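You operate a simulated robot arm through the tools that you are given. There is no shell and no other tool.

You are at the controls of a simulated robot arm. One attempt, no reset.

JOB
Top up the silver brackets. At the end: there are three silver brackets on the yellow square, made up from those on the kitting table; the white roller from the kitting table stands on top of the grey contactor; the black roller from the kitting table is on the blue plate (marked "2"); whatever was shut is shut again. Leave all else as you found it, and nothing knocked over.

It is judged by the outcome, as a careful person would: the job done as asked, and still so three seconds after it is handed in. It fails if anything else is knocked over, pushed out of place, dropped, spilled or broken.

ROBOT AND FRAMES
A 6-joint arm with a two-finger parallel gripper, fixed in place. Base frame: the origin is on the floor under the middle of its stand, x ahead of it, y to its left, z up; the work surface is at about z = 800. Readings come in mm, rad, newtons and seconds.
With the tool pointing down near the work surface it reaches from about 340 to 760 mm from the base axis. Its first joint turns from -1.152 to 1.152 rad. Payload 2.45 kg.
Tool frame: the origin (TCP) lies between the finger pads and is the grasp point; the fingertips stand 24 mm ahead of it; z points along the fingers, y is the line along which they close. The gripper opens to 68 mm. The fingers are 17 mm wide and 10 mm thick; the gripper's body (40 by 70 mm) begins 41 mm behind the TCP.
Orientation is that of the tool frame in the base frame, as [roll, pitch, yaw] about the fixed x, y, z axes, in that order (R = Rz(yaw) Ry(pitch) Rx(roll)). With the fingers straight down and closing along the base's y, the tool's x points along the base's -x, its y along +y and its z along -z.

CONTROLS
- The arm moves only by the tool step_arm. Its argument "steps" is a list that holds one entry, the list of rows, each a list of 7 numbers: the shift along the tool's x, y, z in mm, then the turn, a rotation vector about the tool's x, y, z in rad, then the finger opening in mm, from 0 to 68. In form: [[[dx, dy, dz, wx, wy, wz, hand], ...]]. A call has 1 to 20 rows; each row shifts and turns the commanded pose from where the row before left it, along the tool's axes as they then stand. A row lasts 0.2 s, in which the tool goes at most 50 mm and 0.15 rad; a call with a longer step from one row to the next is refused whole, and so is a gripper value outside its range. A pose out of reach is approached as far as the arm can. The call stops where the force on the tool passes 40 N (or 10 N more than at its start, if that is more) or the arm is blocked; 0.2 s more then pass. The fingers move at their own pace (about 108 mm/s each) and stop on an object; they squeeze with about 32 N. The grip force told is the motor's: it shows also when the fingers shut on nothing. Time passes only in rows, and 0.2 s behind the last, so rows that do not move let the fingers close. The reply holds the time, the measured pose of the TCP, the force on the tool along the base axes, the opening and the grip force, in the units named above and with some noise, with the torque about the TCP (base axes, N m) and any sound that the robot's microphone picked up, and new pictures: "pictures" is both (left out), scene, wrist or none.
- Cameras (640 x 400 px; columns grow to the right, rows downward): "scene" is fixed at [157.5, 413.5, 1448.7]; the picture's right is [-0.81, -0.58, 0.00], its down [-0.42, 0.58, -0.70] and it looks along [0.41, -0.57, -0.71] (base axes); focal length 355 px, centre (320, 200). "wrist" rides on the gripper at [84, 11, -75] in the tool frame; the picture's right is [-0.13, 0.99, 0.00], its down [-0.60, -0.08, -0.79] and it looks along [-0.79, -0.10, 0.61] (tool axes); focal length 251 px, centre (320, 200). There is no depth. A picture from a camera that has moved, and an enlarged one, comes with that camera's place and axes in the base frame and with its lens.
- enlarge(camera, box): a new picture of the part [left, top, right, bottom] of that camera's present view, enlarged. No time passes.
- close_job(): hands the job in; it is judged then, once.

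Places have to be worked out from the pictures, the camera data and where the tool is seen. Open the gripper and draw the arm clear of the work before you hand the job in, unless the task says otherwise.

The tools are called after "Emit:" as a command line: name --argument value ..., lists and objects as JSON in quotes. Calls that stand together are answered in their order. step_arm: Moves the arm, as the interface text tells. Its arguments: {"type":"object","properties":{"steps":{"type":"array","items":{"type":"array","items":{"type":"array","items":{"type":"number"}}}},"pictures":{"type":"string","enum":["both","scene","wrist","none"]}},"required":["steps"]} The other tools are called the same way: enlarge (camera, box) takes an enlarged picture of a part of a camera's view; close_job () hands the job in.

At the start:

```text
time_s: 0.0
eef_pos: [445.1, 81.7, 1113.4]
orientation: [3.141, 0.0, 3.141]
force: [0.2, 0.9, -0.8]
moment: [0.0, 0.01, 0.01]
gripper_width: 68.2
gripper_force: 0.0
```

scene: 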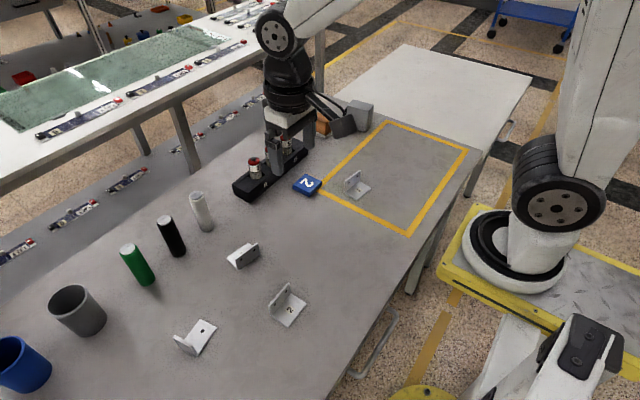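
wrist: 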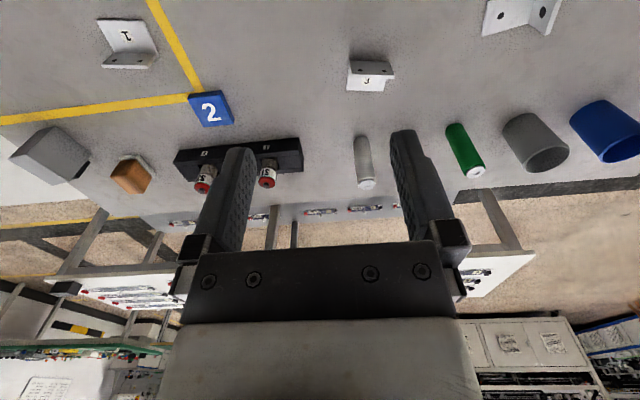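

I start by looking closer at the objects in both views before moving anything.

Emit:
enlarge --camera "scene" --box '[220, 80, 480, 242]'

Emit:
enlarge --camera "scene" --box '[100, 180, 340, 330]'

Emit:
enlarge --camera "scene" --box '[0, 240, 360, 400]'

Emit:
enlarge --camera "wrist" --box '[0, 0, 320, 200]'

Emit:
enlarge --camera "wrist" --box '[320, 0, 640, 200]'

```text
2.46 times, centred on (350, 161) of scene
camera zoom: at [157.5, 413.5, 1448.7], right [-0.81, -0.58, 0.0], down [-0.42, 0.58, -0.7], along [0.41, -0.57, -0.71], focal length 873 px, centre (246, 296)
```

zoom: 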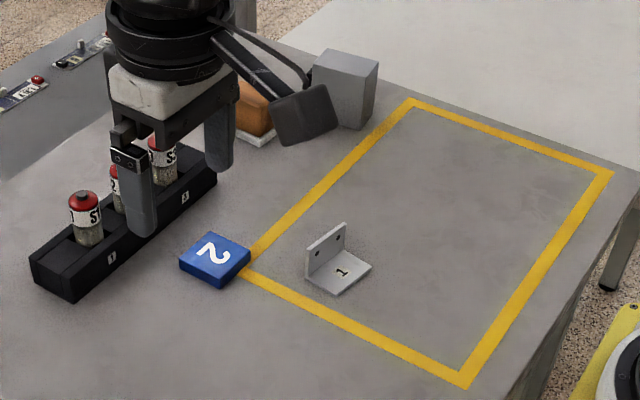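

```text
2.67 times, centred on (220, 255) of scene
camera zoom: at [157.5, 413.5, 1448.7], right [-0.81, -0.58, 0.0], down [-0.42, 0.58, -0.7], along [0.41, -0.57, -0.71], focal length 946 px, centre (587, 53)
```

zoom: 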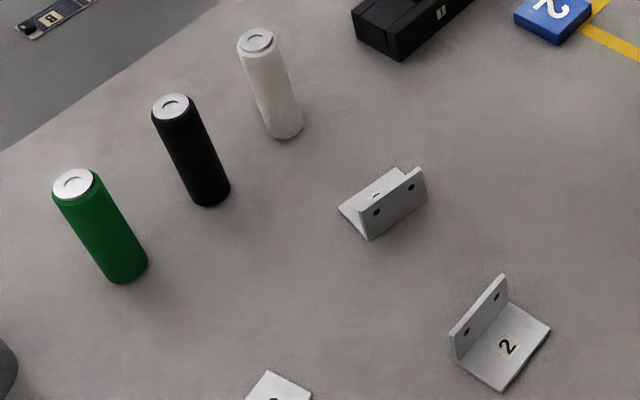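

```text
1.78 times, centred on (180, 320) of scene
camera zoom: at [157.5, 413.5, 1448.7], right [-0.81, -0.58, 0.0], down [-0.42, 0.58, -0.7], along [0.41, -0.57, -0.71], focal length 630 px, centre (569, -13)
```

zoom: 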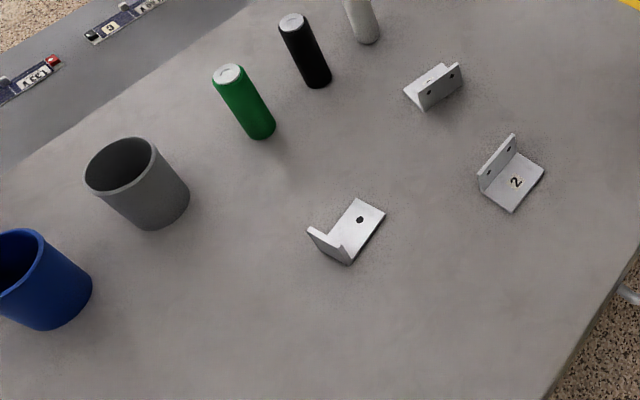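

```text
2.00 times, centred on (160, 100) of wrist
camera zoom: at [361.1, 93.5, 1189.0], right [0.13, 0.99, 0.0], down [0.6, -0.08, 0.79], along [0.79, -0.1, -0.61], focal length 503 px, centre (640, 400)
```

zoom: 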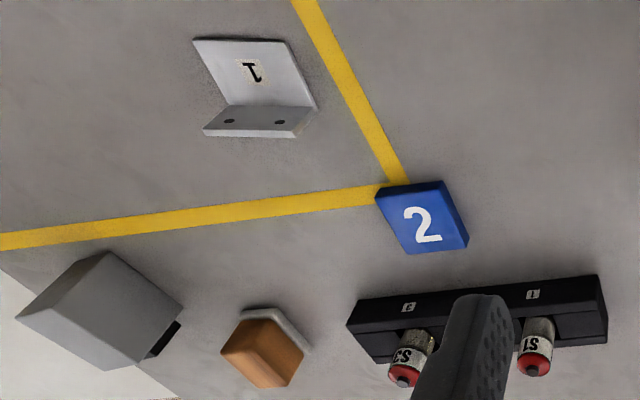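

```text
2.00 times, centred on (480, 100) of wrist
camera zoom: at [361.1, 93.5, 1189.0], right [0.13, 0.99, 0.0], down [0.6, -0.08, 0.79], along [0.79, -0.1, -0.61], focal length 503 px, centre (0, 400)
```

zoom: 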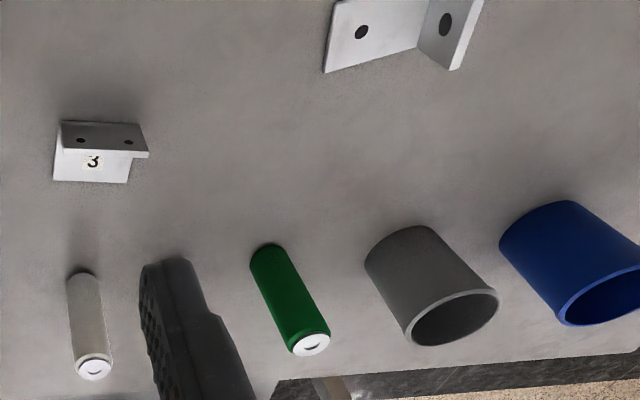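

The arm hides part of the contactor and the fourth bracket needs a closer look. I zoom in on each bracket and on the contactor area.

Emit:
enlarge --camera "scene" --box '[160, 300, 240, 350]'

Emit:
enlarge --camera "scene" --box '[255, 275, 335, 325]'

Emit:
enlarge --camera "scene" --box '[212, 230, 276, 270]'

Emit:
enlarge --camera "scene" --box '[330, 160, 394, 200]'

Emit:
enlarge --camera "wrist" --box '[0, 100, 160, 200]'

Emit:
enlarge --camera "wrist" --box '[440, 0, 600, 100]'

```text
8.00 times, centred on (200, 325) of scene
camera zoom: at [157.5, 413.5, 1448.7], right [-0.81, -0.58, 0.0], down [-0.42, 0.58, -0.7], along [0.41, -0.57, -0.71], focal length 2837 px, centre (1280, -800)
```

zoom: 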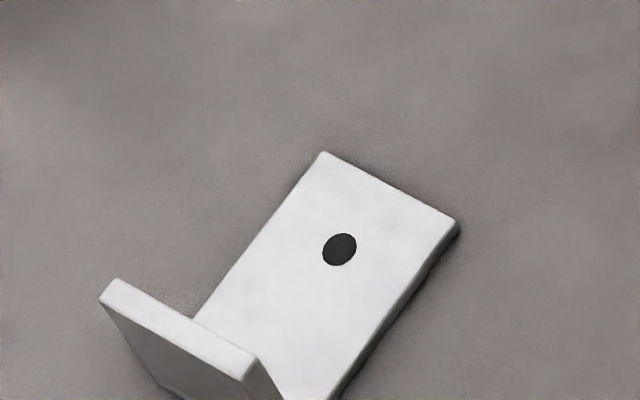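

```text
8.00 times, centred on (295, 300) of scene
camera zoom: at [157.5, 413.5, 1448.7], right [-0.81, -0.58, 0.0], down [-0.42, 0.58, -0.7], along [0.41, -0.57, -0.71], focal length 2837 px, centre (520, -600)
```

zoom: 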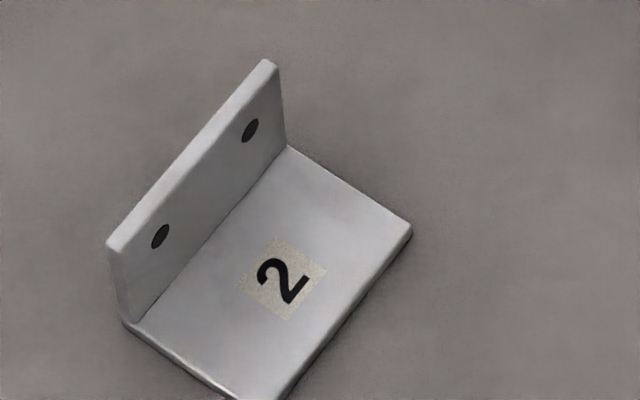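

```text
10.00 times, centred on (244, 250) of scene
camera zoom: at [157.5, 413.5, 1448.7], right [-0.81, -0.58, 0.0], down [-0.42, 0.58, -0.7], along [0.41, -0.57, -0.71], focal length 3546 px, centre (1080, -300)
```

zoom: 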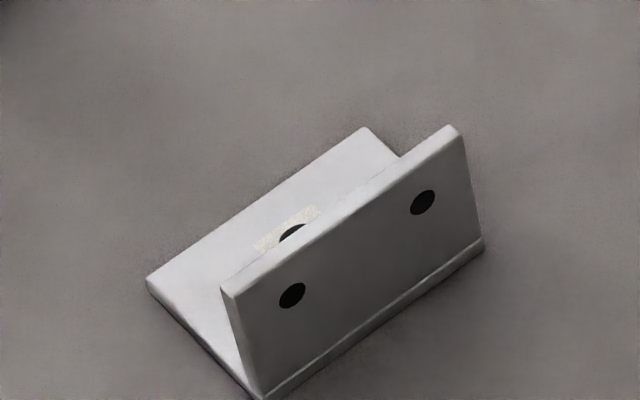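

```text
10.00 times, centred on (362, 180) of scene
camera zoom: at [157.5, 413.5, 1448.7], right [-0.81, -0.58, 0.0], down [-0.42, 0.58, -0.7], along [0.41, -0.57, -0.71], focal length 3546 px, centre (-100, 400)
```

zoom: 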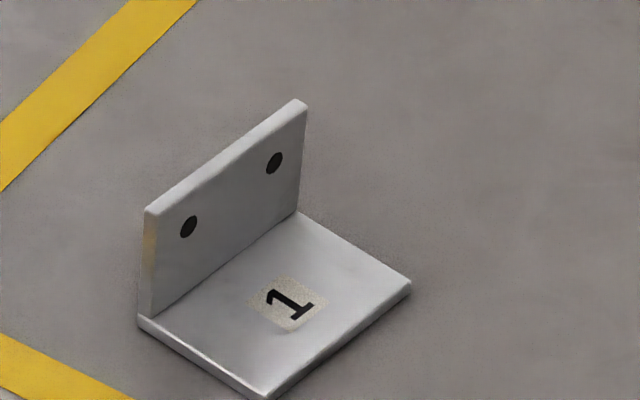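

```text
4.00 times, centred on (80, 150) of wrist
camera zoom: at [361.1, 93.5, 1189.0], right [0.13, 0.99, 0.0], down [0.6, -0.08, 0.79], along [0.79, -0.1, -0.61], focal length 1006 px, centre (1280, 400)
```

zoom: 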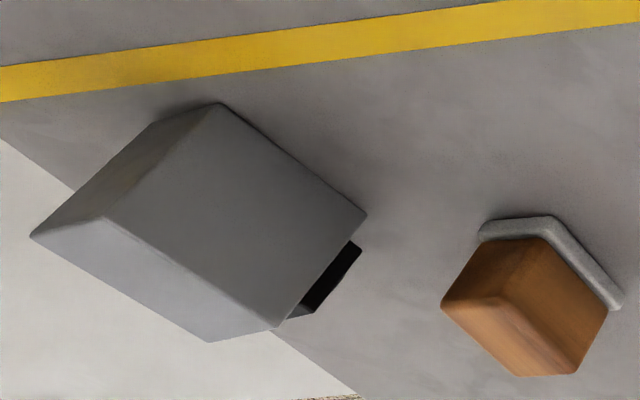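

```text
4.00 times, centred on (520, 50) of wrist
camera zoom: at [361.1, 93.5, 1189.0], right [0.13, 0.99, 0.0], down [0.6, -0.08, 0.79], along [0.79, -0.1, -0.61], focal length 1006 px, centre (-480, 800)
```

zoom: 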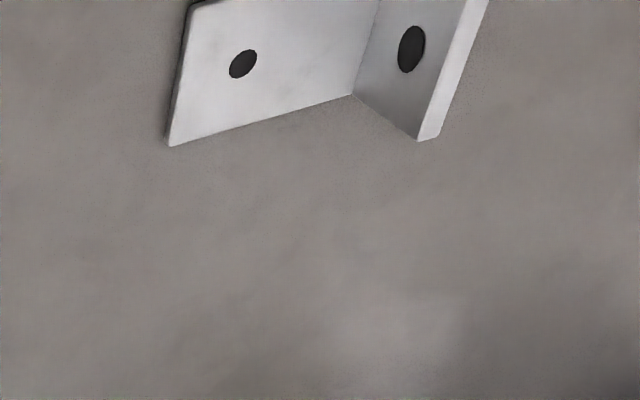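

Brackets 1, 2 and 3 are the same silver type with two holes; the unnumbered fourth one is white with a single hole, so I leave it alone. I estimate white roller (700,123), black (692,212), green (687,299), plate (588,-127) and contactor (617,-440), top about z 877. I move over towards the white roller to check it and clear the view.

Emit:
step_arm --steps '[[[-39, 8.3, 12.6, 0, 0, 0, 68], [-39, 8.3, 12.6, 0, 0, 0, 68], [-39, 8.3, 12.6, 0, 0, 0, 68], [-39, 8.3, 12.6, 0, 0, 0, 68], [-39, 8.3, 12.6, 0, 0, 0, 68], [0, 0, 0, 0, 0, 0, 68]]]' --pictures "both"

```text
time_s: 1.4
eef_pos: [640.7, 122.4, 1048.9]
orientation: [3.141, -0.001, 3.141]
force: [-0.7, 0.3, -0.8]
moment: [0.04, 0.02, 0.01]
gripper_width: 67.9
gripper_force: 0.0
camera wrist: at [557.4, 134.2, 1123.9], right [0.13, 0.99, 0.0], down [0.6, -0.08, 0.79], along [0.79, -0.1, -0.61], focal length 251 px, centre (320, 200)
```

scene: 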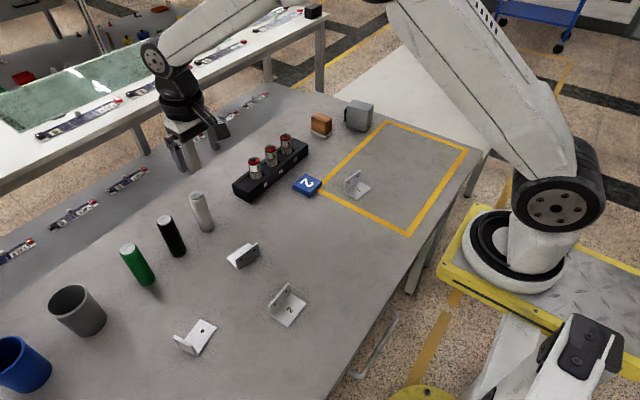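
wrist: 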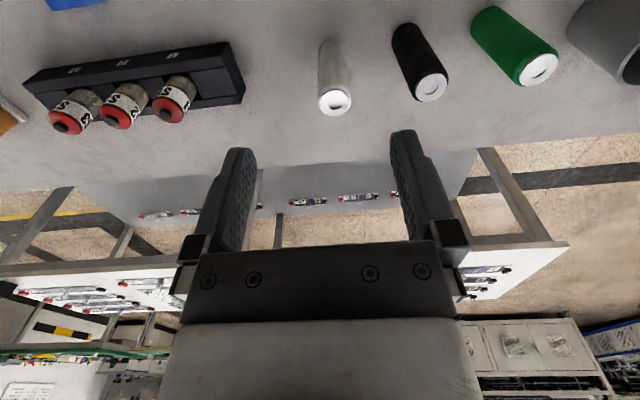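

The contactor is now visible. I zoom in on the rollers in both views, and on the contactor, to refine the positions.

Emit:
enlarge --camera "scene" --box '[140, 180, 236, 240]'

Emit:
enlarge --camera "scene" --box '[140, 200, 236, 260]'

Emit:
enlarge --camera "wrist" --box '[290, 10, 450, 110]'

Emit:
enlarge --camera "scene" --box '[300, 90, 396, 150]'

Emit:
enlarge --camera "scene" --box '[226, 120, 354, 200]'

```text
6.67 times, centred on (188, 210) of scene
camera zoom: at [157.5, 413.5, 1448.7], right [-0.81, -0.58, 0.0], down [-0.42, 0.58, -0.7], along [0.41, -0.57, -0.71], focal length 2364 px, centre (1200, 133)
```

zoom: 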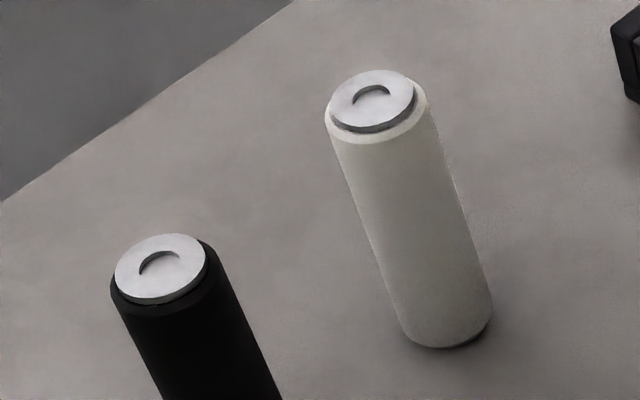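

```text
6.67 times, centred on (188, 230) of scene
camera zoom: at [157.5, 413.5, 1448.7], right [-0.81, -0.58, 0.0], down [-0.42, 0.58, -0.7], along [0.41, -0.57, -0.71], focal length 2364 px, centre (1200, 0)
```

zoom: 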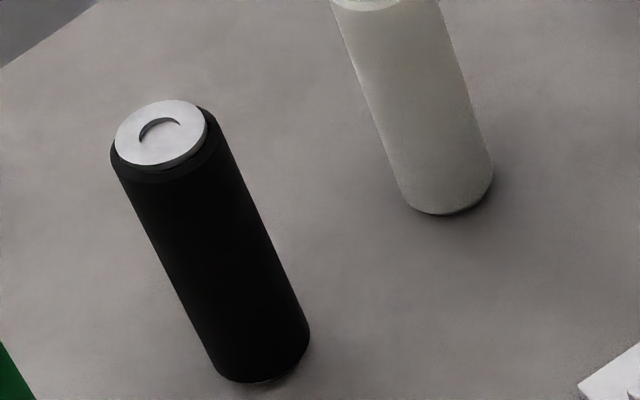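

```text
4.00 times, centred on (370, 60) of wrist
camera zoom: at [557.4, 134.2, 1123.9], right [0.13, 0.99, 0.0], down [0.6, -0.08, 0.79], along [0.79, -0.1, -0.61], focal length 1006 px, centre (120, 760)
```

zoom: 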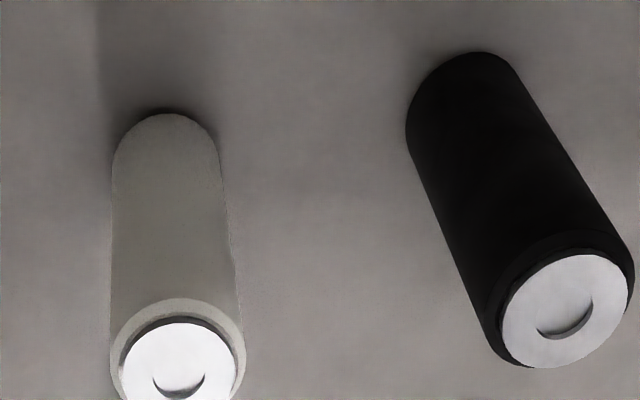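

```text
6.67 times, centred on (348, 120) of scene
camera zoom: at [157.5, 413.5, 1448.7], right [-0.81, -0.58, 0.0], down [-0.42, 0.58, -0.7], along [0.41, -0.57, -0.71], focal length 2364 px, centre (133, 733)
```

zoom: 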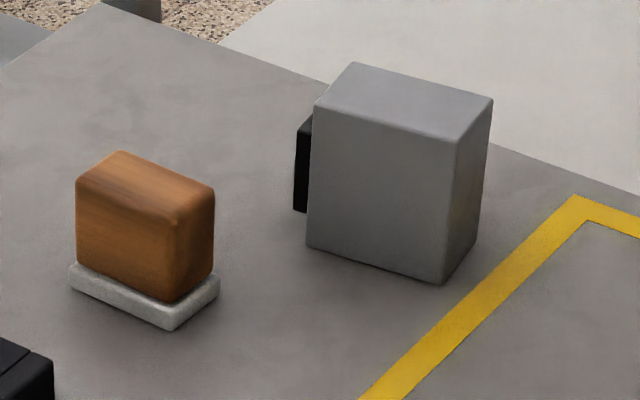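

```text
5.00 times, centred on (290, 160) of scene
camera zoom: at [157.5, 413.5, 1448.7], right [-0.81, -0.58, 0.0], down [-0.42, 0.58, -0.7], along [0.41, -0.57, -0.71], focal length 1773 px, centre (470, 400)
```

zoom: 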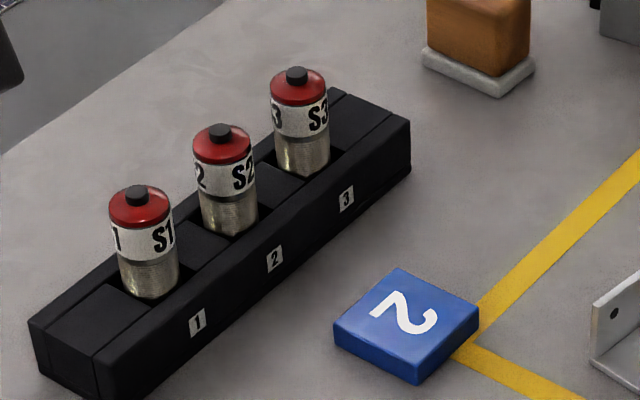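

The two cameras disagree by about 10 mm on the roller positions, which suggests the surface is a bit above 800. I move to above the white roller, fingertips still well above its top, for a closer second view.

Emit:
step_arm --steps '[[[-21.2, 4.3, 24.5, 0, 0, 0, 68], [-21.2, 4.3, 24.5, 0, 0, 0, 68], [0, 0, 0, 0, 0, 0, 68]]]' --pictures "both"

```text
time_s: 2.2
eef_pos: [682.7, 131.6, 1000.2]
orientation: [-3.141, -0.001, -3.141]
force: [0.2, -0.9, 0.4]
moment: [-0.01, -0.03, 0.03]
gripper_width: 68.1
gripper_force: 0.2
camera wrist: at [598.9, 143.6, 1075.8], right [0.13, 0.99, 0.0], down [0.6, -0.08, 0.79], along [0.79, -0.1, -0.61], focal length 251 px, centre (320, 200)
```

scene: 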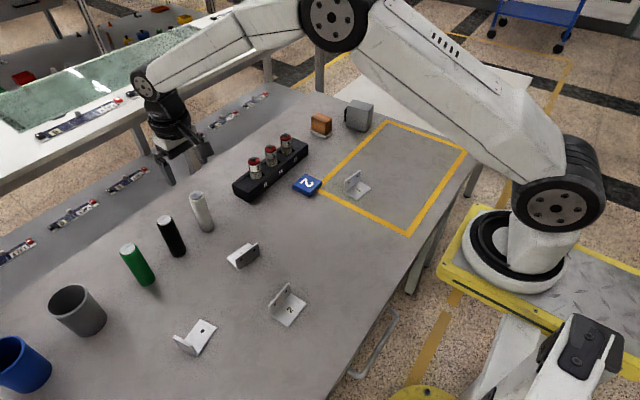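
wrist: 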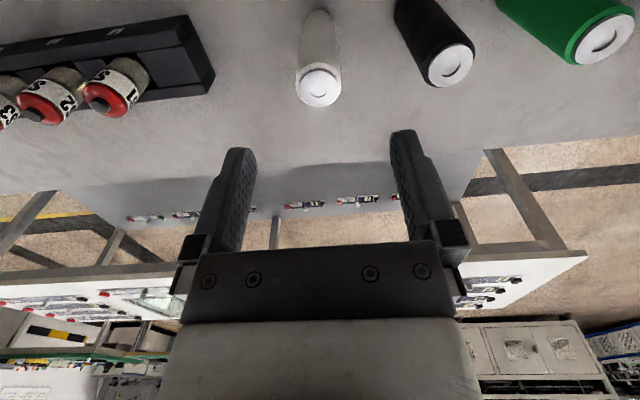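

The white roller's top is centred between the fingers in column; x depends on its height. I lower further to 955 (tips about 931) to get better parallax.

Emit:
step_arm --steps '[[[0, 0, 22, 0, 0, 0, 68], [0, 0, 22, 0, 0, 0, 68], [0, 0, 0, 0, 0, 0, 68]]]' --pictures "both"

Emit:
enlarge --camera "wrist" --box '[200, 0, 440, 150]'

Emit:
enlarge --camera "scene" --box '[140, 130, 268, 210]'

```text
time_s: 3.0
eef_pos: [683.9, 131.9, 957.1]
orientation: [-3.14, 0.0, -3.141]
force: [0.0, -0.1, 0.2]
moment: [0.0, -0.02, -0.01]
gripper_width: 68.0
gripper_force: 0.1
camera wrist: at [599.8, 143.6, 1032.2], right [0.13, 0.99, 0.0], down [0.6, -0.08, 0.79], along [0.79, -0.1, -0.61], focal length 251 px, centre (320, 200)
```

scene: 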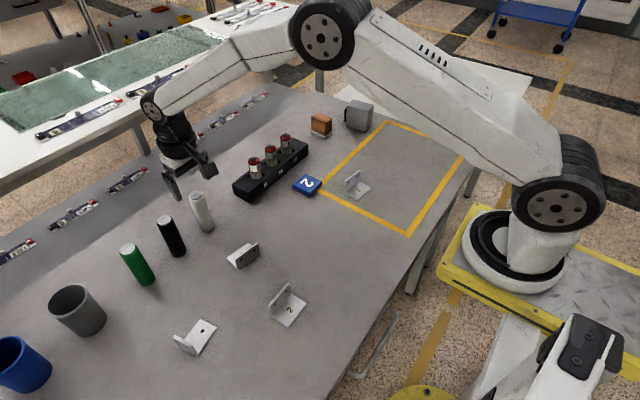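
wrist: 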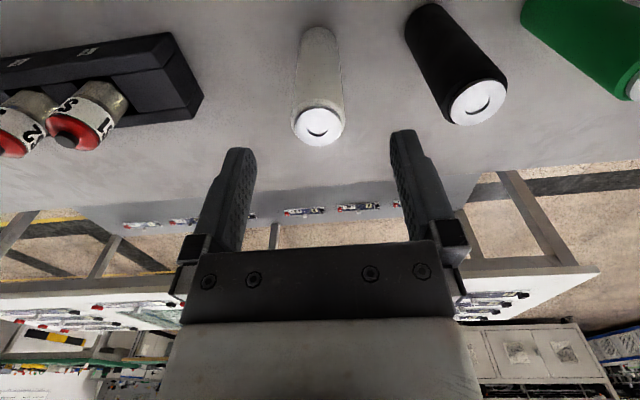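

```text
2.67 times, centred on (320, 75) of wrist
camera zoom: at [599.8, 143.6, 1032.2], right [0.13, 0.99, 0.0], down [0.6, -0.08, 0.79], along [0.79, -0.1, -0.61], focal length 670 px, centre (320, 533)
```

zoom: 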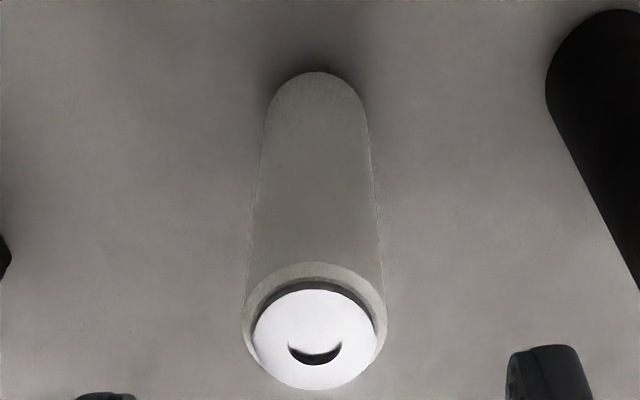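

```text
5.00 times, centred on (204, 170) of scene
camera zoom: at [157.5, 413.5, 1448.7], right [-0.81, -0.58, 0.0], down [-0.42, 0.58, -0.7], along [0.41, -0.57, -0.71], focal length 1773 px, centre (900, 350)
```

zoom: 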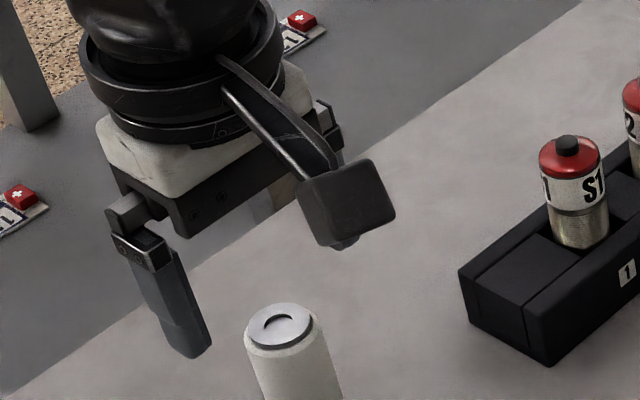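

With several views the white roller resolves to about (684,131), top near z 918 and bottom near 808, so the gripper is centred on it. I descend to z 882 (body about 5 mm above the roller top) and close.

Emit:
step_arm --steps '[[[0, 0, 20, 0, 0, 0, 68], [0, 0, 20, 0, 0, 0, 68], [0, 0, 20, 0, 0, 0, 68], [0, 0, 14, 0, 0, 0, 68], [0, 0, 0, 0, 0, 0, 68]]]' --pictures "both"

```text
time_s: 4.2
eef_pos: [684.1, 132.5, 883.1]
orientation: [-3.141, 0.001, -3.141]
force: [-0.1, 0.2, 0.4]
moment: [0.0, -0.02, 0.01]
gripper_width: 67.9
gripper_force: 0.0
camera wrist: at [600.2, 144.3, 959.1], right [0.13, 0.99, 0.0], down [0.6, -0.08, 0.79], along [0.79, -0.1, -0.61], focal length 251 px, centre (320, 200)
```

scene: 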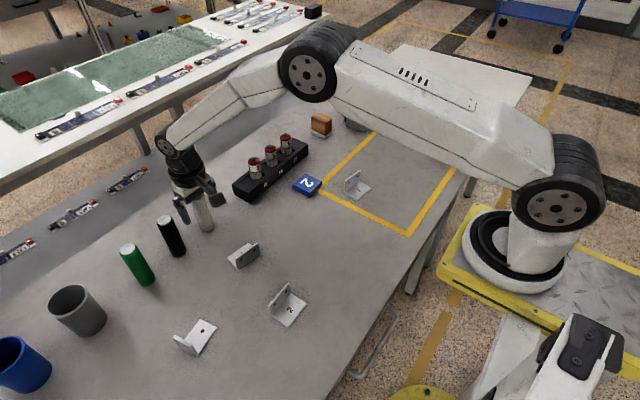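
wrist: 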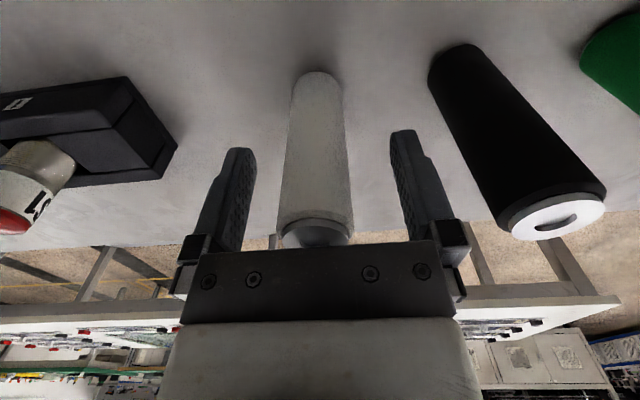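

The roller stands centred between the fingers with clearance under the body. I close the gripper.

Emit:
step_arm --steps '[[[0, 0, 0, 0, 0, 0, 0], [0, 0, 0, 0, 0, 0, 0], [0, 0, 0, 0, 0, 0, 0]]]' --pictures "wrist"

```text
time_s: 5.0
eef_pos: [684.0, 132.6, 884.3]
orientation: [3.141, 0.002, -3.141]
force: [0.0, -3.8, 2.5]
moment: [-0.23, -0.05, -0.09]
gripper_width: 31.4
gripper_force: 32.0
camera wrist: at [600.2, 143.9, 959.4], right [0.13, 0.99, 0.0], down [0.6, -0.08, 0.79], along [0.79, -0.1, -0.61], focal length 251 px, centre (320, 200)
```

wrist: 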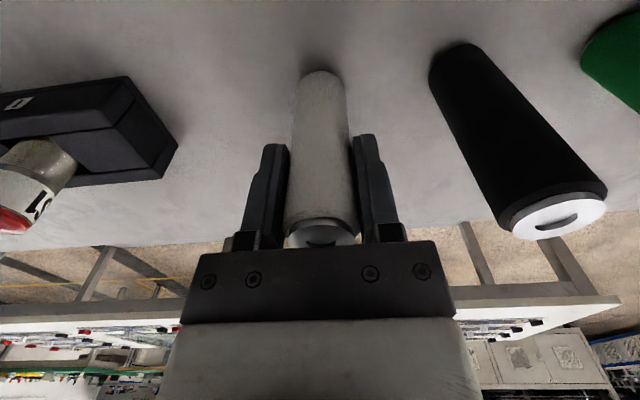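

Gripped at 31.4 mm, 32 N. I lift gently a short way and check that it comes off cleanly.

Emit:
step_arm --steps '[[[0, 0, -8, 0, 0, 0, 0], [0, 0, -12, 0, 0, 0, 0], [0, 0, -20, 0, 0, 0, 0], [0, 0, 0, 0, 0, 0, 0]]]' --pictures "both"

```text
time_s: 6.0
eef_pos: [682.7, 131.7, 924.2]
orientation: [3.142, 0.0, -3.141]
force: [0.1, 0.3, -1.6]
moment: [0.02, 0.01, -0.01]
gripper_width: 31.3
gripper_force: 32.1
camera wrist: at [599.0, 143.8, 999.1], right [0.13, 0.99, 0.0], down [0.6, -0.08, 0.79], along [0.79, -0.1, -0.61], focal length 251 px, centre (320, 200)
```

scene: 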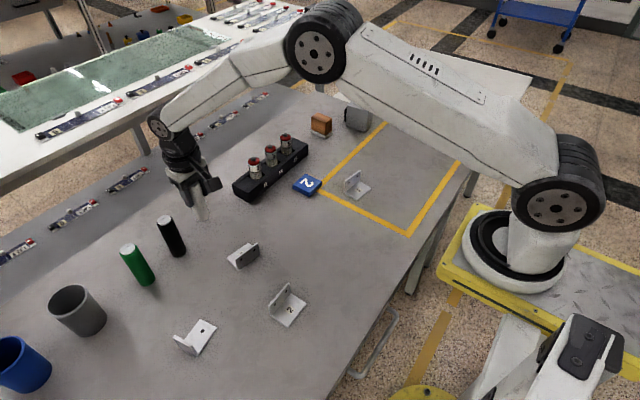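
wrist: 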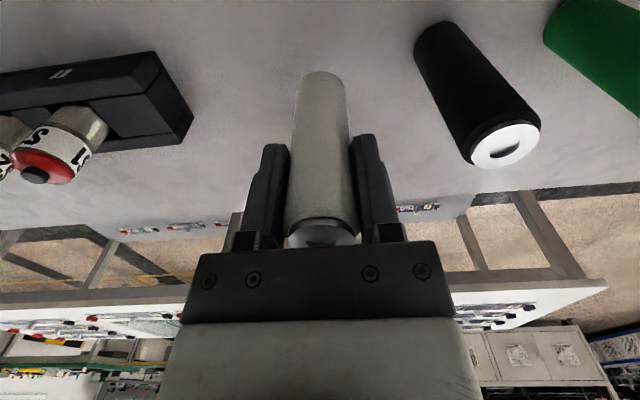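

The roller is held cleanly. I lift it well above everything and carry it over to a view point near the contactor.

Emit:
step_arm --steps '[[[0, 0, -34, 0, 0, 0, 0], [0, 0, -34, 0, 0, 0, 0], [0, 0, -34, 0, 0, 0, 0], [0, 0, -34, 0, 0, 0, 0], [7.7, -32, 0, 0, 0, 0, 0], [7.7, -32, 0, 0, 0, 0, 0], [7.7, -32, 0, 0, 0, 0, 0], [7.7, -32, 0, 0, 0, 0, 0], [7.7, -32, 0, 0, 0, 0, 0], [7.7, -32, 0, 0, 0, 0, 0], [7.7, -32, 0, 0, 0, 0, 0], [7.7, -32, 0, 0, 0, 0, 0], [7.7, -32, 0, 0, 0, 0, 0], [7.7, -32, 0, 0, 0, 0, 0], [7.7, -32, 0, 0, 0, 0, 0], [7.7, -32, 0, 0, 0, 0, 0], [7.7, -32, 0, 0, 0, 0, 0], [7.7, -32, 0, 0, 0, 0, 0], [7.7, -32, 0, 0, 0, 0, 0], [7.7, -32, 0, 0, 0, 0, 0]]]' --pictures "both"

Emit:
enlarge --camera "wrist" --box '[160, 20, 400, 170]'

```text
time_s: 10.2
eef_pos: [558.8, -382.2, 1058.6]
orientation: [3.14, -0.001, -3.139]
force: [-0.7, 0.0, -2.4]
moment: [-0.01, 0.03, -0.01]
gripper_width: 31.3
gripper_force: 31.5
camera wrist: at [475.8, -370.3, 1133.6], right [0.13, 0.99, 0.0], down [0.6, -0.08, 0.79], along [0.79, -0.1, -0.61], focal length 251 px, centre (320, 200)
```

scene: 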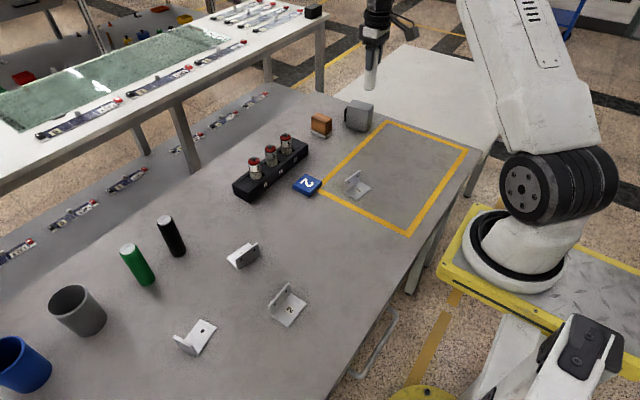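
wrist: 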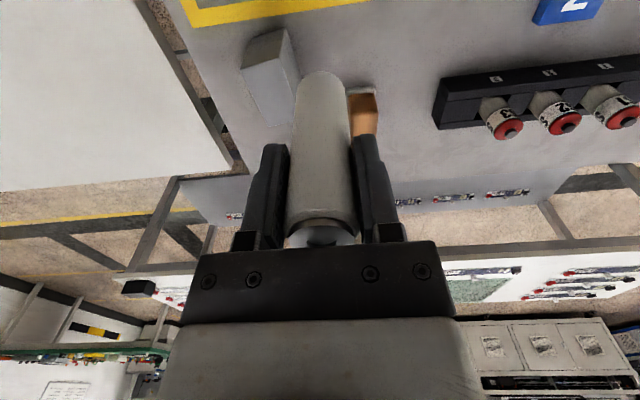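

```text
2.67 times, centred on (280, 95) of wrist
camera zoom: at [475.8, -370.3, 1133.6], right [0.13, 0.99, 0.0], down [0.6, -0.08, 0.79], along [0.79, -0.1, -0.61], focal length 670 px, centre (427, 480)
```

zoom: 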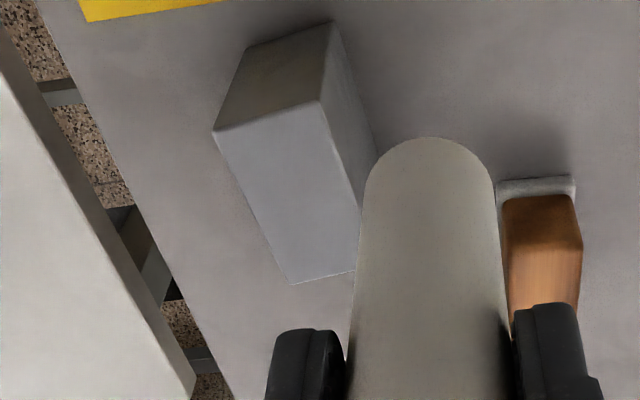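

The contactor top face measures about 70 x 40 mm, centred near (613,-439), top around z 883. I move the roller above it, slightly towards the near side to stay within reach, and check.

Emit:
step_arm --steps '[[[-15.7, -19.1, 0, 0, 0, 0, 0], [-15.7, -19.1, 0, 0, 0, 0, 0], [-15.8, -19.1, 0, 0, 0, 0, 0], [0, 0, 20, 0, 0, 0, 0], [0, 0, 20, 0, 0, 0, 0], [0, 0, 0, 0, 0, 0, 0]]]' --pictures "both"

Emit:
enlarge --camera "wrist" --box '[200, 0, 440, 150]'

Emit:
enlarge --camera "scene" --box '[300, 30, 460, 130]'

```text
time_s: 11.6
eef_pos: [603.7, -433.7, 1019.4]
orientation: [-3.14, 0.0, 3.141]
force: [-0.2, -0.2, -1.4]
moment: [-0.02, -0.01, 0.03]
gripper_width: 31.4
gripper_force: 31.5
out of reach, approached as far as the arm can: row 3
camera wrist: at [519.1, -422.0, 1095.1], right [0.13, 0.99, 0.0], down [0.6, -0.08, 0.79], along [0.79, -0.1, -0.61], focal length 251 px, centre (320, 200)
```

scene: 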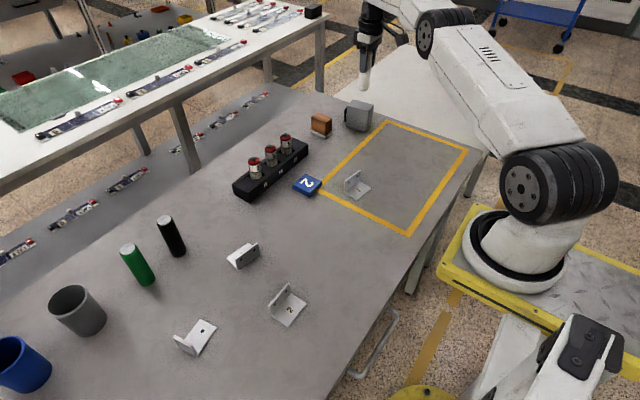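
wrist: 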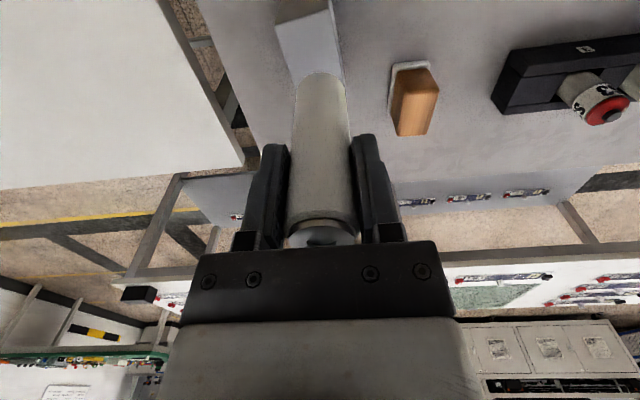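

```text
2.67 times, centred on (320, 75) of wrist
camera zoom: at [519.1, -422.0, 1095.1], right [0.13, 0.99, 0.0], down [0.6, -0.08, 0.79], along [0.79, -0.1, -0.61], focal length 670 px, centre (320, 533)
```

zoom: 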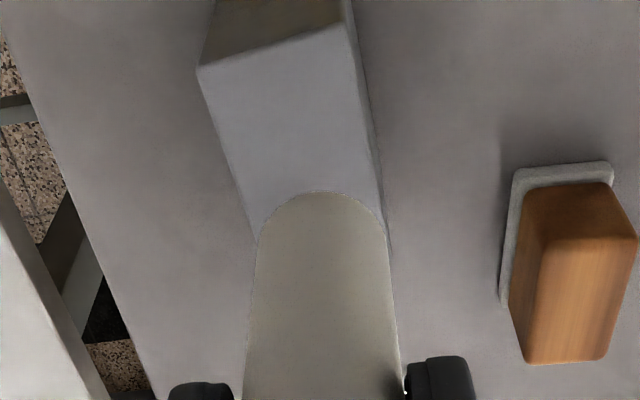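

```text
4.00 times, centred on (380, 80) of scene
camera zoom: at [157.5, 413.4, 1448.7], right [-0.81, -0.58, 0.0], down [-0.42, 0.58, -0.7], along [0.41, -0.57, -0.72], focal length 1418 px, centre (80, 680)
```

zoom: 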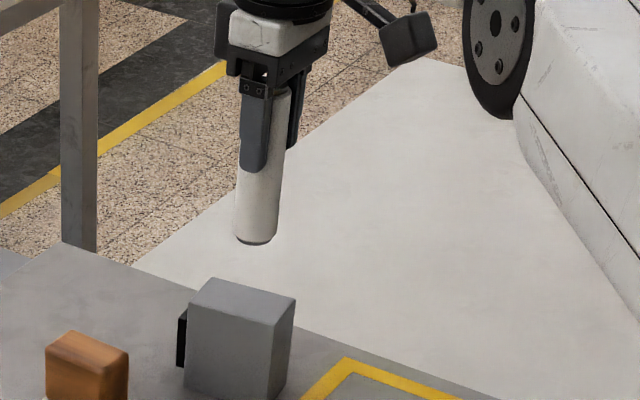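

At z 1058 the target was just out of reach; the TCP is at (603.7,-433.7). The contactor's centre line at that x is y about -440, so I lower by 35 mm (still about 25 mm above it) and shift -6 mm in y.

Emit:
step_arm --steps '[[[0, 0, 18, 0, 0, 0, 0], [0, 0, 17, 0, 0, 0, 0], [-1, -6.3, 0, 0, 0, 0, 0], [0, 0, 0, 0, 0, 0, 0]]]' --pictures "both"

Emit:
enlarge --camera "wrist" --box '[240, 0, 400, 100]'

Emit:
enlarge --camera "scene" --box '[300, 50, 428, 130]'

```text
time_s: 12.6
eef_pos: [604.2, -440.5, 983.9]
orientation: [-3.141, 0.001, -3.141]
force: [0.0, -1.0, -1.2]
moment: [-0.02, 0.01, -0.02]
gripper_width: 31.2
gripper_force: 31.9
camera wrist: at [519.5, -428.5, 1059.4], right [0.13, 0.99, 0.0], down [0.6, -0.08, 0.79], along [0.79, -0.1, -0.61], focal length 251 px, centre (320, 200)
```

scene: 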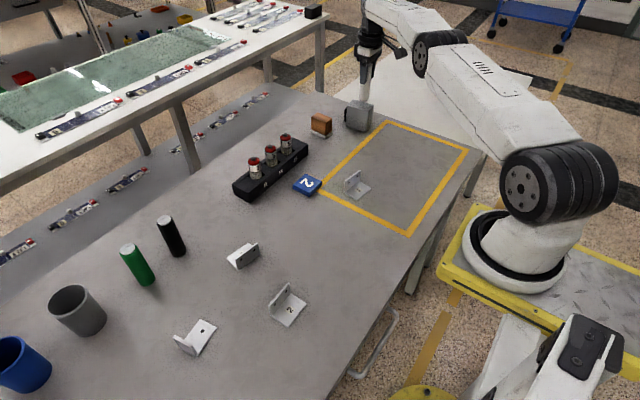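
wrist: 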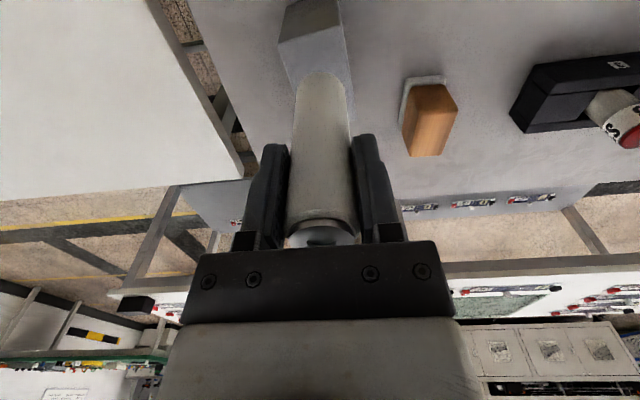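

```text
4.00 times, centred on (320, 50) of wrist
camera zoom: at [519.5, -428.5, 1059.4], right [0.13, 0.99, 0.0], down [0.6, -0.08, 0.79], along [0.79, -0.1, -0.61], focal length 1006 px, centre (320, 800)
```

zoom: 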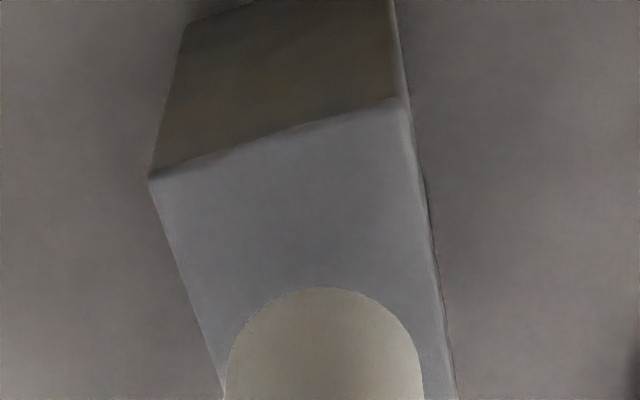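

```text
5.00 times, centred on (364, 90) of scene
camera zoom: at [157.5, 413.4, 1448.7], right [-0.81, -0.58, 0.0], down [-0.42, 0.58, -0.7], along [0.41, -0.57, -0.72], focal length 1773 px, centre (100, 750)
```

zoom: 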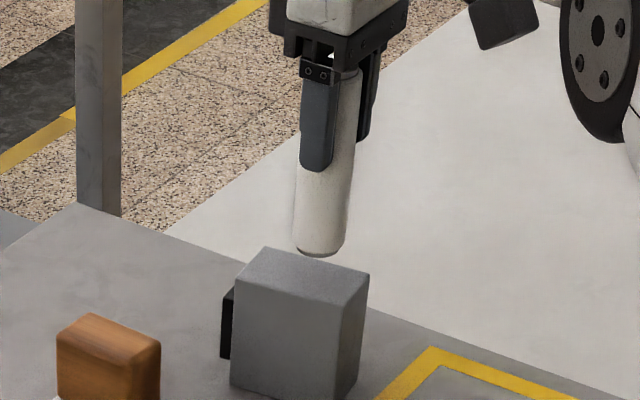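

The roller is over the contactor's centre line, about 25 mm above it. I lower to about z 964 and then feel for contact in small steps.

Emit:
step_arm --steps '[[[0, 0, 7, 0, 0, 0, 0], [0, 0, 7, 0, 0, 0, 0], [0, 0, 5, 0, 0, 0, 0], [0, 0, 2, 0, 0, 0, 0], [0, 0, 0, 0, 0, 0, 0]]]' --pictures "scene"

Emit:
enlarge --camera "scene" --box '[320, 70, 400, 120]'

```text
time_s: 13.8
eef_pos: [604.0, -440.7, 962.6]
orientation: [3.141, 0.0, 3.14]
force: [0.3, -0.3, -2.6]
moment: [-0.02, 0.01, -0.04]
gripper_width: 31.3
gripper_force: 31.9
```

scene: 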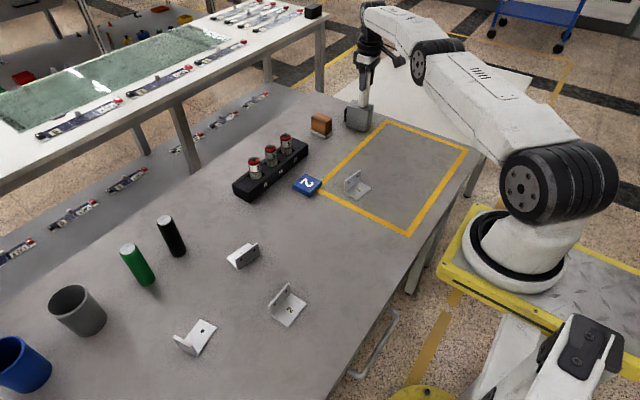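

```text
8.00 times, centred on (360, 95) of scene
camera zoom: at [157.5, 413.4, 1448.7], right [-0.81, -0.58, 0.0], down [-0.42, 0.58, -0.7], along [0.41, -0.57, -0.72], focal length 2837 px, centre (0, 1040)
```

zoom: 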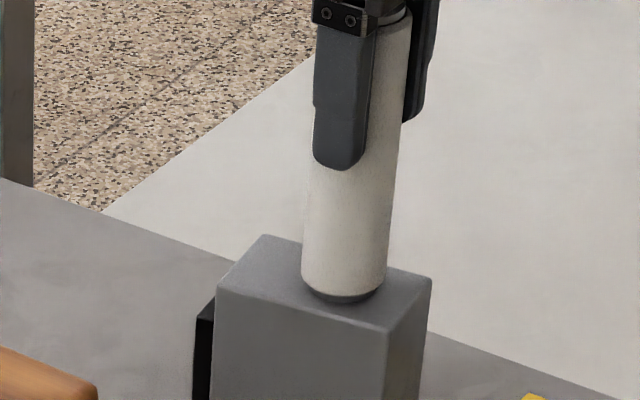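

The roller is a few millimetres above the contactor top and well inside its edges. I step down 1 mm at a time.

Emit:
step_arm --steps '[[[0, 0, 1, 0, 0, 0, 0], [0, 0, 1, 0, 0, 0, 0], [0, 0, 0, 0, 0, 0, 0]]]' --pictures "none"

```text
time_s: 14.6
eef_pos: [604.3, -440.6, 963.5]
orientation: [-3.141, 0.0, 3.141]
force: [-0.6, 2.2, 5.6]
moment: [0.25, -0.02, -0.02]
gripper_width: 31.2
gripper_force: 32.5
```

Contact is felt (about 7-8 N upward relative to hanging). I open the fingers in small stages to release it standing.

Emit:
step_arm --steps '[[[0, 0, -0.5, 0, 0, 0, 30], [0, 0, 0, 0, 0, 0, 33], [0, 0, 0, 0, 0, 0, 40], [0, 0, 0, 0, 0, 0, 54], [0, 0, 0, 0, 0, 0, 54]]]' --pictures "both"

Emit:
enlarge --camera "scene" --box '[320, 70, 400, 120]'

```text
time_s: 15.8
eef_pos: [602.2, -440.2, 961.9]
orientation: [3.141, 0.0, 3.142]
force: [-0.1, 1.4, 0.4]
moment: [-0.02, 0.04, 0.04]
gripper_width: 53.9
gripper_force: 0.0
camera wrist: at [519.2, -428.3, 1036.7], right [0.13, 0.99, 0.0], down [0.6, -0.08, 0.79], along [0.79, -0.1, -0.61], focal length 251 px, centre (320, 200)
```

scene: 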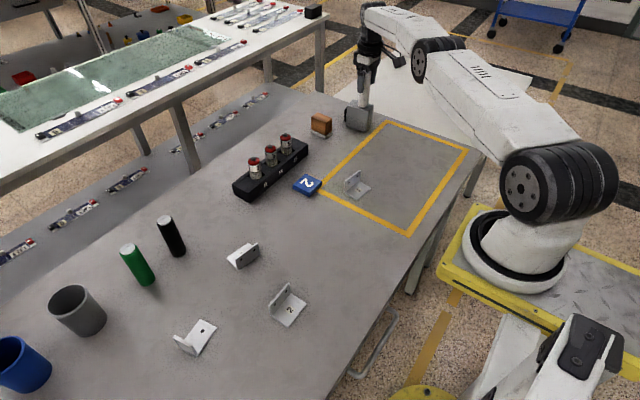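
wrist: 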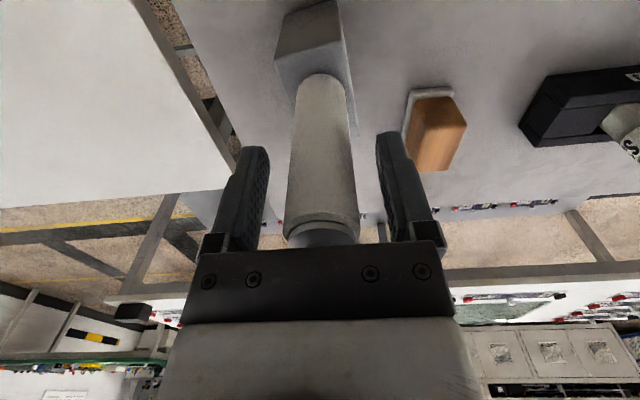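

```text
8.00 times, centred on (360, 95) of scene
camera zoom: at [157.5, 413.5, 1448.7], right [-0.81, -0.58, 0.0], down [-0.42, 0.58, -0.7], along [0.41, -0.57, -0.71], focal length 2837 px, centre (0, 1040)
```

zoom: 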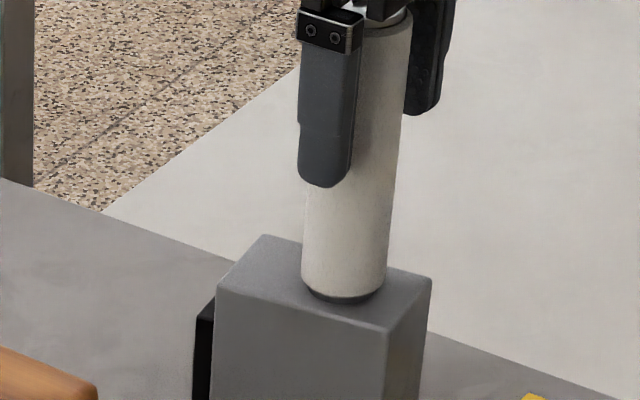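

The roller stands upright by itself on the contactor with no force on the tool. I open fully and rise straight up, with a slight retreat towards the base to stay in reach.

Emit:
step_arm --steps '[[[0, 0, 0, 0, 0, 0, 68], [0, 0, 0, 0, 0, 0, 68], [0, 0, -10, 0, 0, 0, 68], [1, 0, -15, 0, 0, 0, 68], [2, 0, -20, 0, 0, 0, 68], [3, 0, -20, 0, 0, 0, 68], [4, 1, -20, 0, 0, 0, 68], [6, 1, -15, 0, 0, 0, 68], [0, 0, 0, 0, 0, 0, 68]]]' --pictures "both"

Emit:
enlarge --camera "scene" --box '[300, 40, 428, 120]'

```text
time_s: 17.8
eef_pos: [586.9, -439.6, 1062.4]
orientation: [-3.139, 0.0, -3.141]
force: [-1.0, -0.3, -0.5]
moment: [-0.03, 0.04, -0.04]
gripper_width: 67.8
gripper_force: 0.0
camera wrist: at [502.5, -428.0, 1137.5], right [0.13, 0.99, 0.0], down [0.6, -0.08, 0.79], along [0.79, -0.1, -0.61], focal length 251 px, centre (320, 200)
```

scene: 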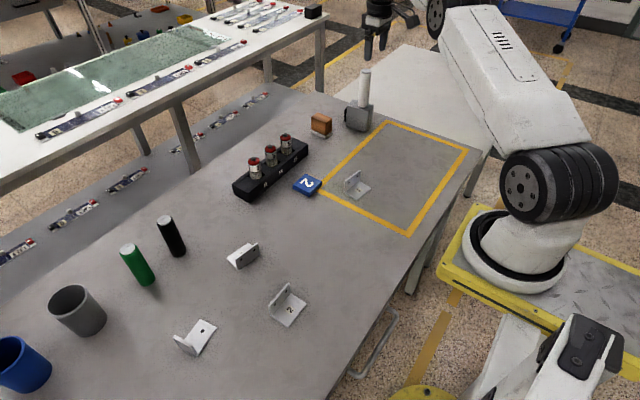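
wrist: 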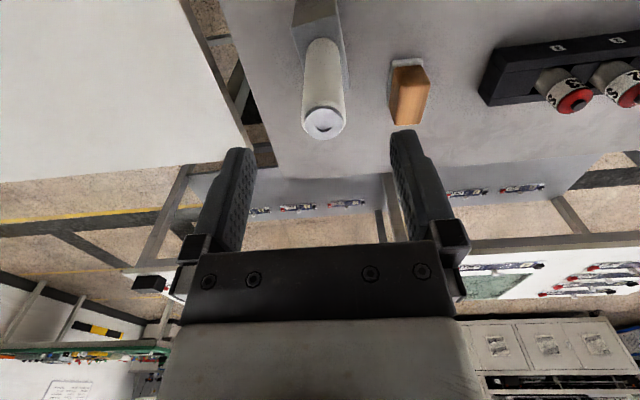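

```text
5.00 times, centred on (364, 80) of scene
camera zoom: at [157.5, 413.5, 1448.7], right [-0.81, -0.58, 0.0], down [-0.42, 0.58, -0.7], along [0.41, -0.57, -0.71], focal length 1773 px, centre (100, 800)
```

zoom: 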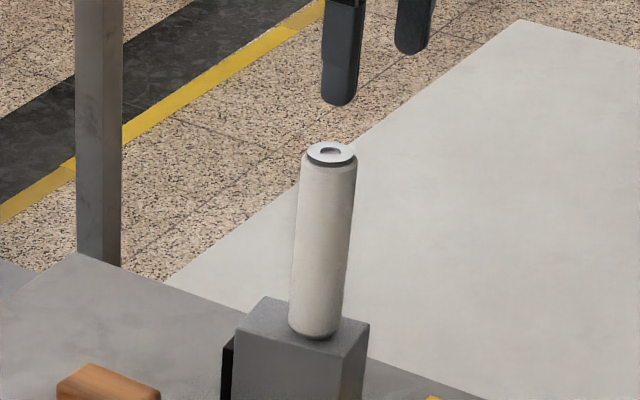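

White roller stands squarely on the contactor. Next I move across (staying high first) to a view point in front of the blue plate to measure it before fetching the black roller.

Emit:
step_arm --steps '[[[4.7, 34.4, 0, 0, 0, 0, 68], [4.7, 34.4, 0, 0, 0, 0, 68], [4.7, 34.4, 0, 0, 0, 0, 68], [4.7, 34.4, 0, 0, 0, 0, 68], [4.7, 34.4, 12, 0, 0, 0, 68], [4.7, 34.4, 12, 0, 0, 0, 68], [4.7, 34.4, 12, 0, 0, 0, 68], [4.7, 34.4, 12, 0, 0, 0, 68], [4.7, 34.4, 12, 0, 0, 0, 68], [0, 0, 0, 0, 0, 0, 68]]]' --pictures "both"

Emit:
enlarge --camera "wrist" --box '[240, 0, 480, 150]'

```text
time_s: 20.0
eef_pos: [543.8, -126.0, 1002.9]
orientation: [3.141, 0.001, 3.14]
force: [-0.6, -0.7, -0.4]
moment: [0.0, 0.02, -0.04]
gripper_width: 68.3
gripper_force: 0.2
camera wrist: at [459.9, -113.6, 1077.6], right [0.13, 0.99, 0.0], down [0.6, -0.08, 0.79], along [0.79, -0.1, -0.61], focal length 251 px, centre (320, 200)
```

scene: 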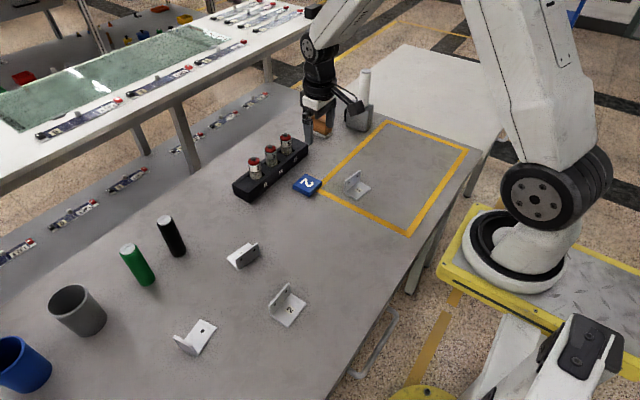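
wrist: 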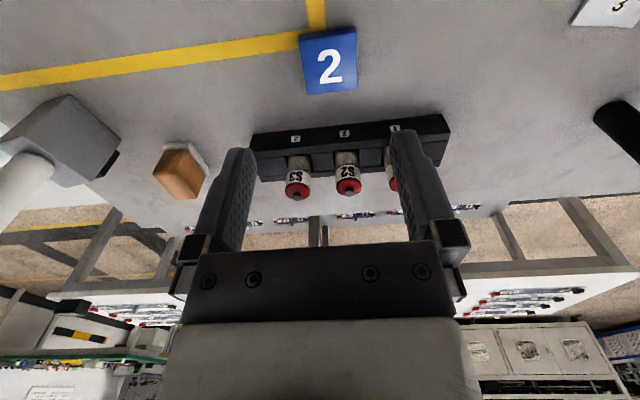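

```text
2.67 times, centred on (360, 75) of wrist
camera zoom: at [459.9, -113.6, 1077.6], right [0.13, 0.99, 0.0], down [0.6, -0.08, 0.79], along [0.79, -0.1, -0.61], focal length 670 px, centre (213, 533)
```

zoom: 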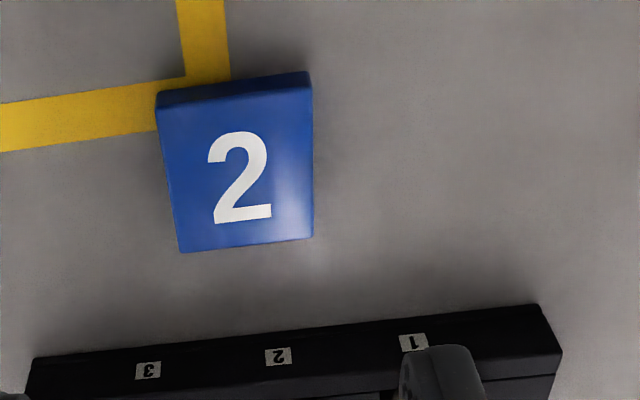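

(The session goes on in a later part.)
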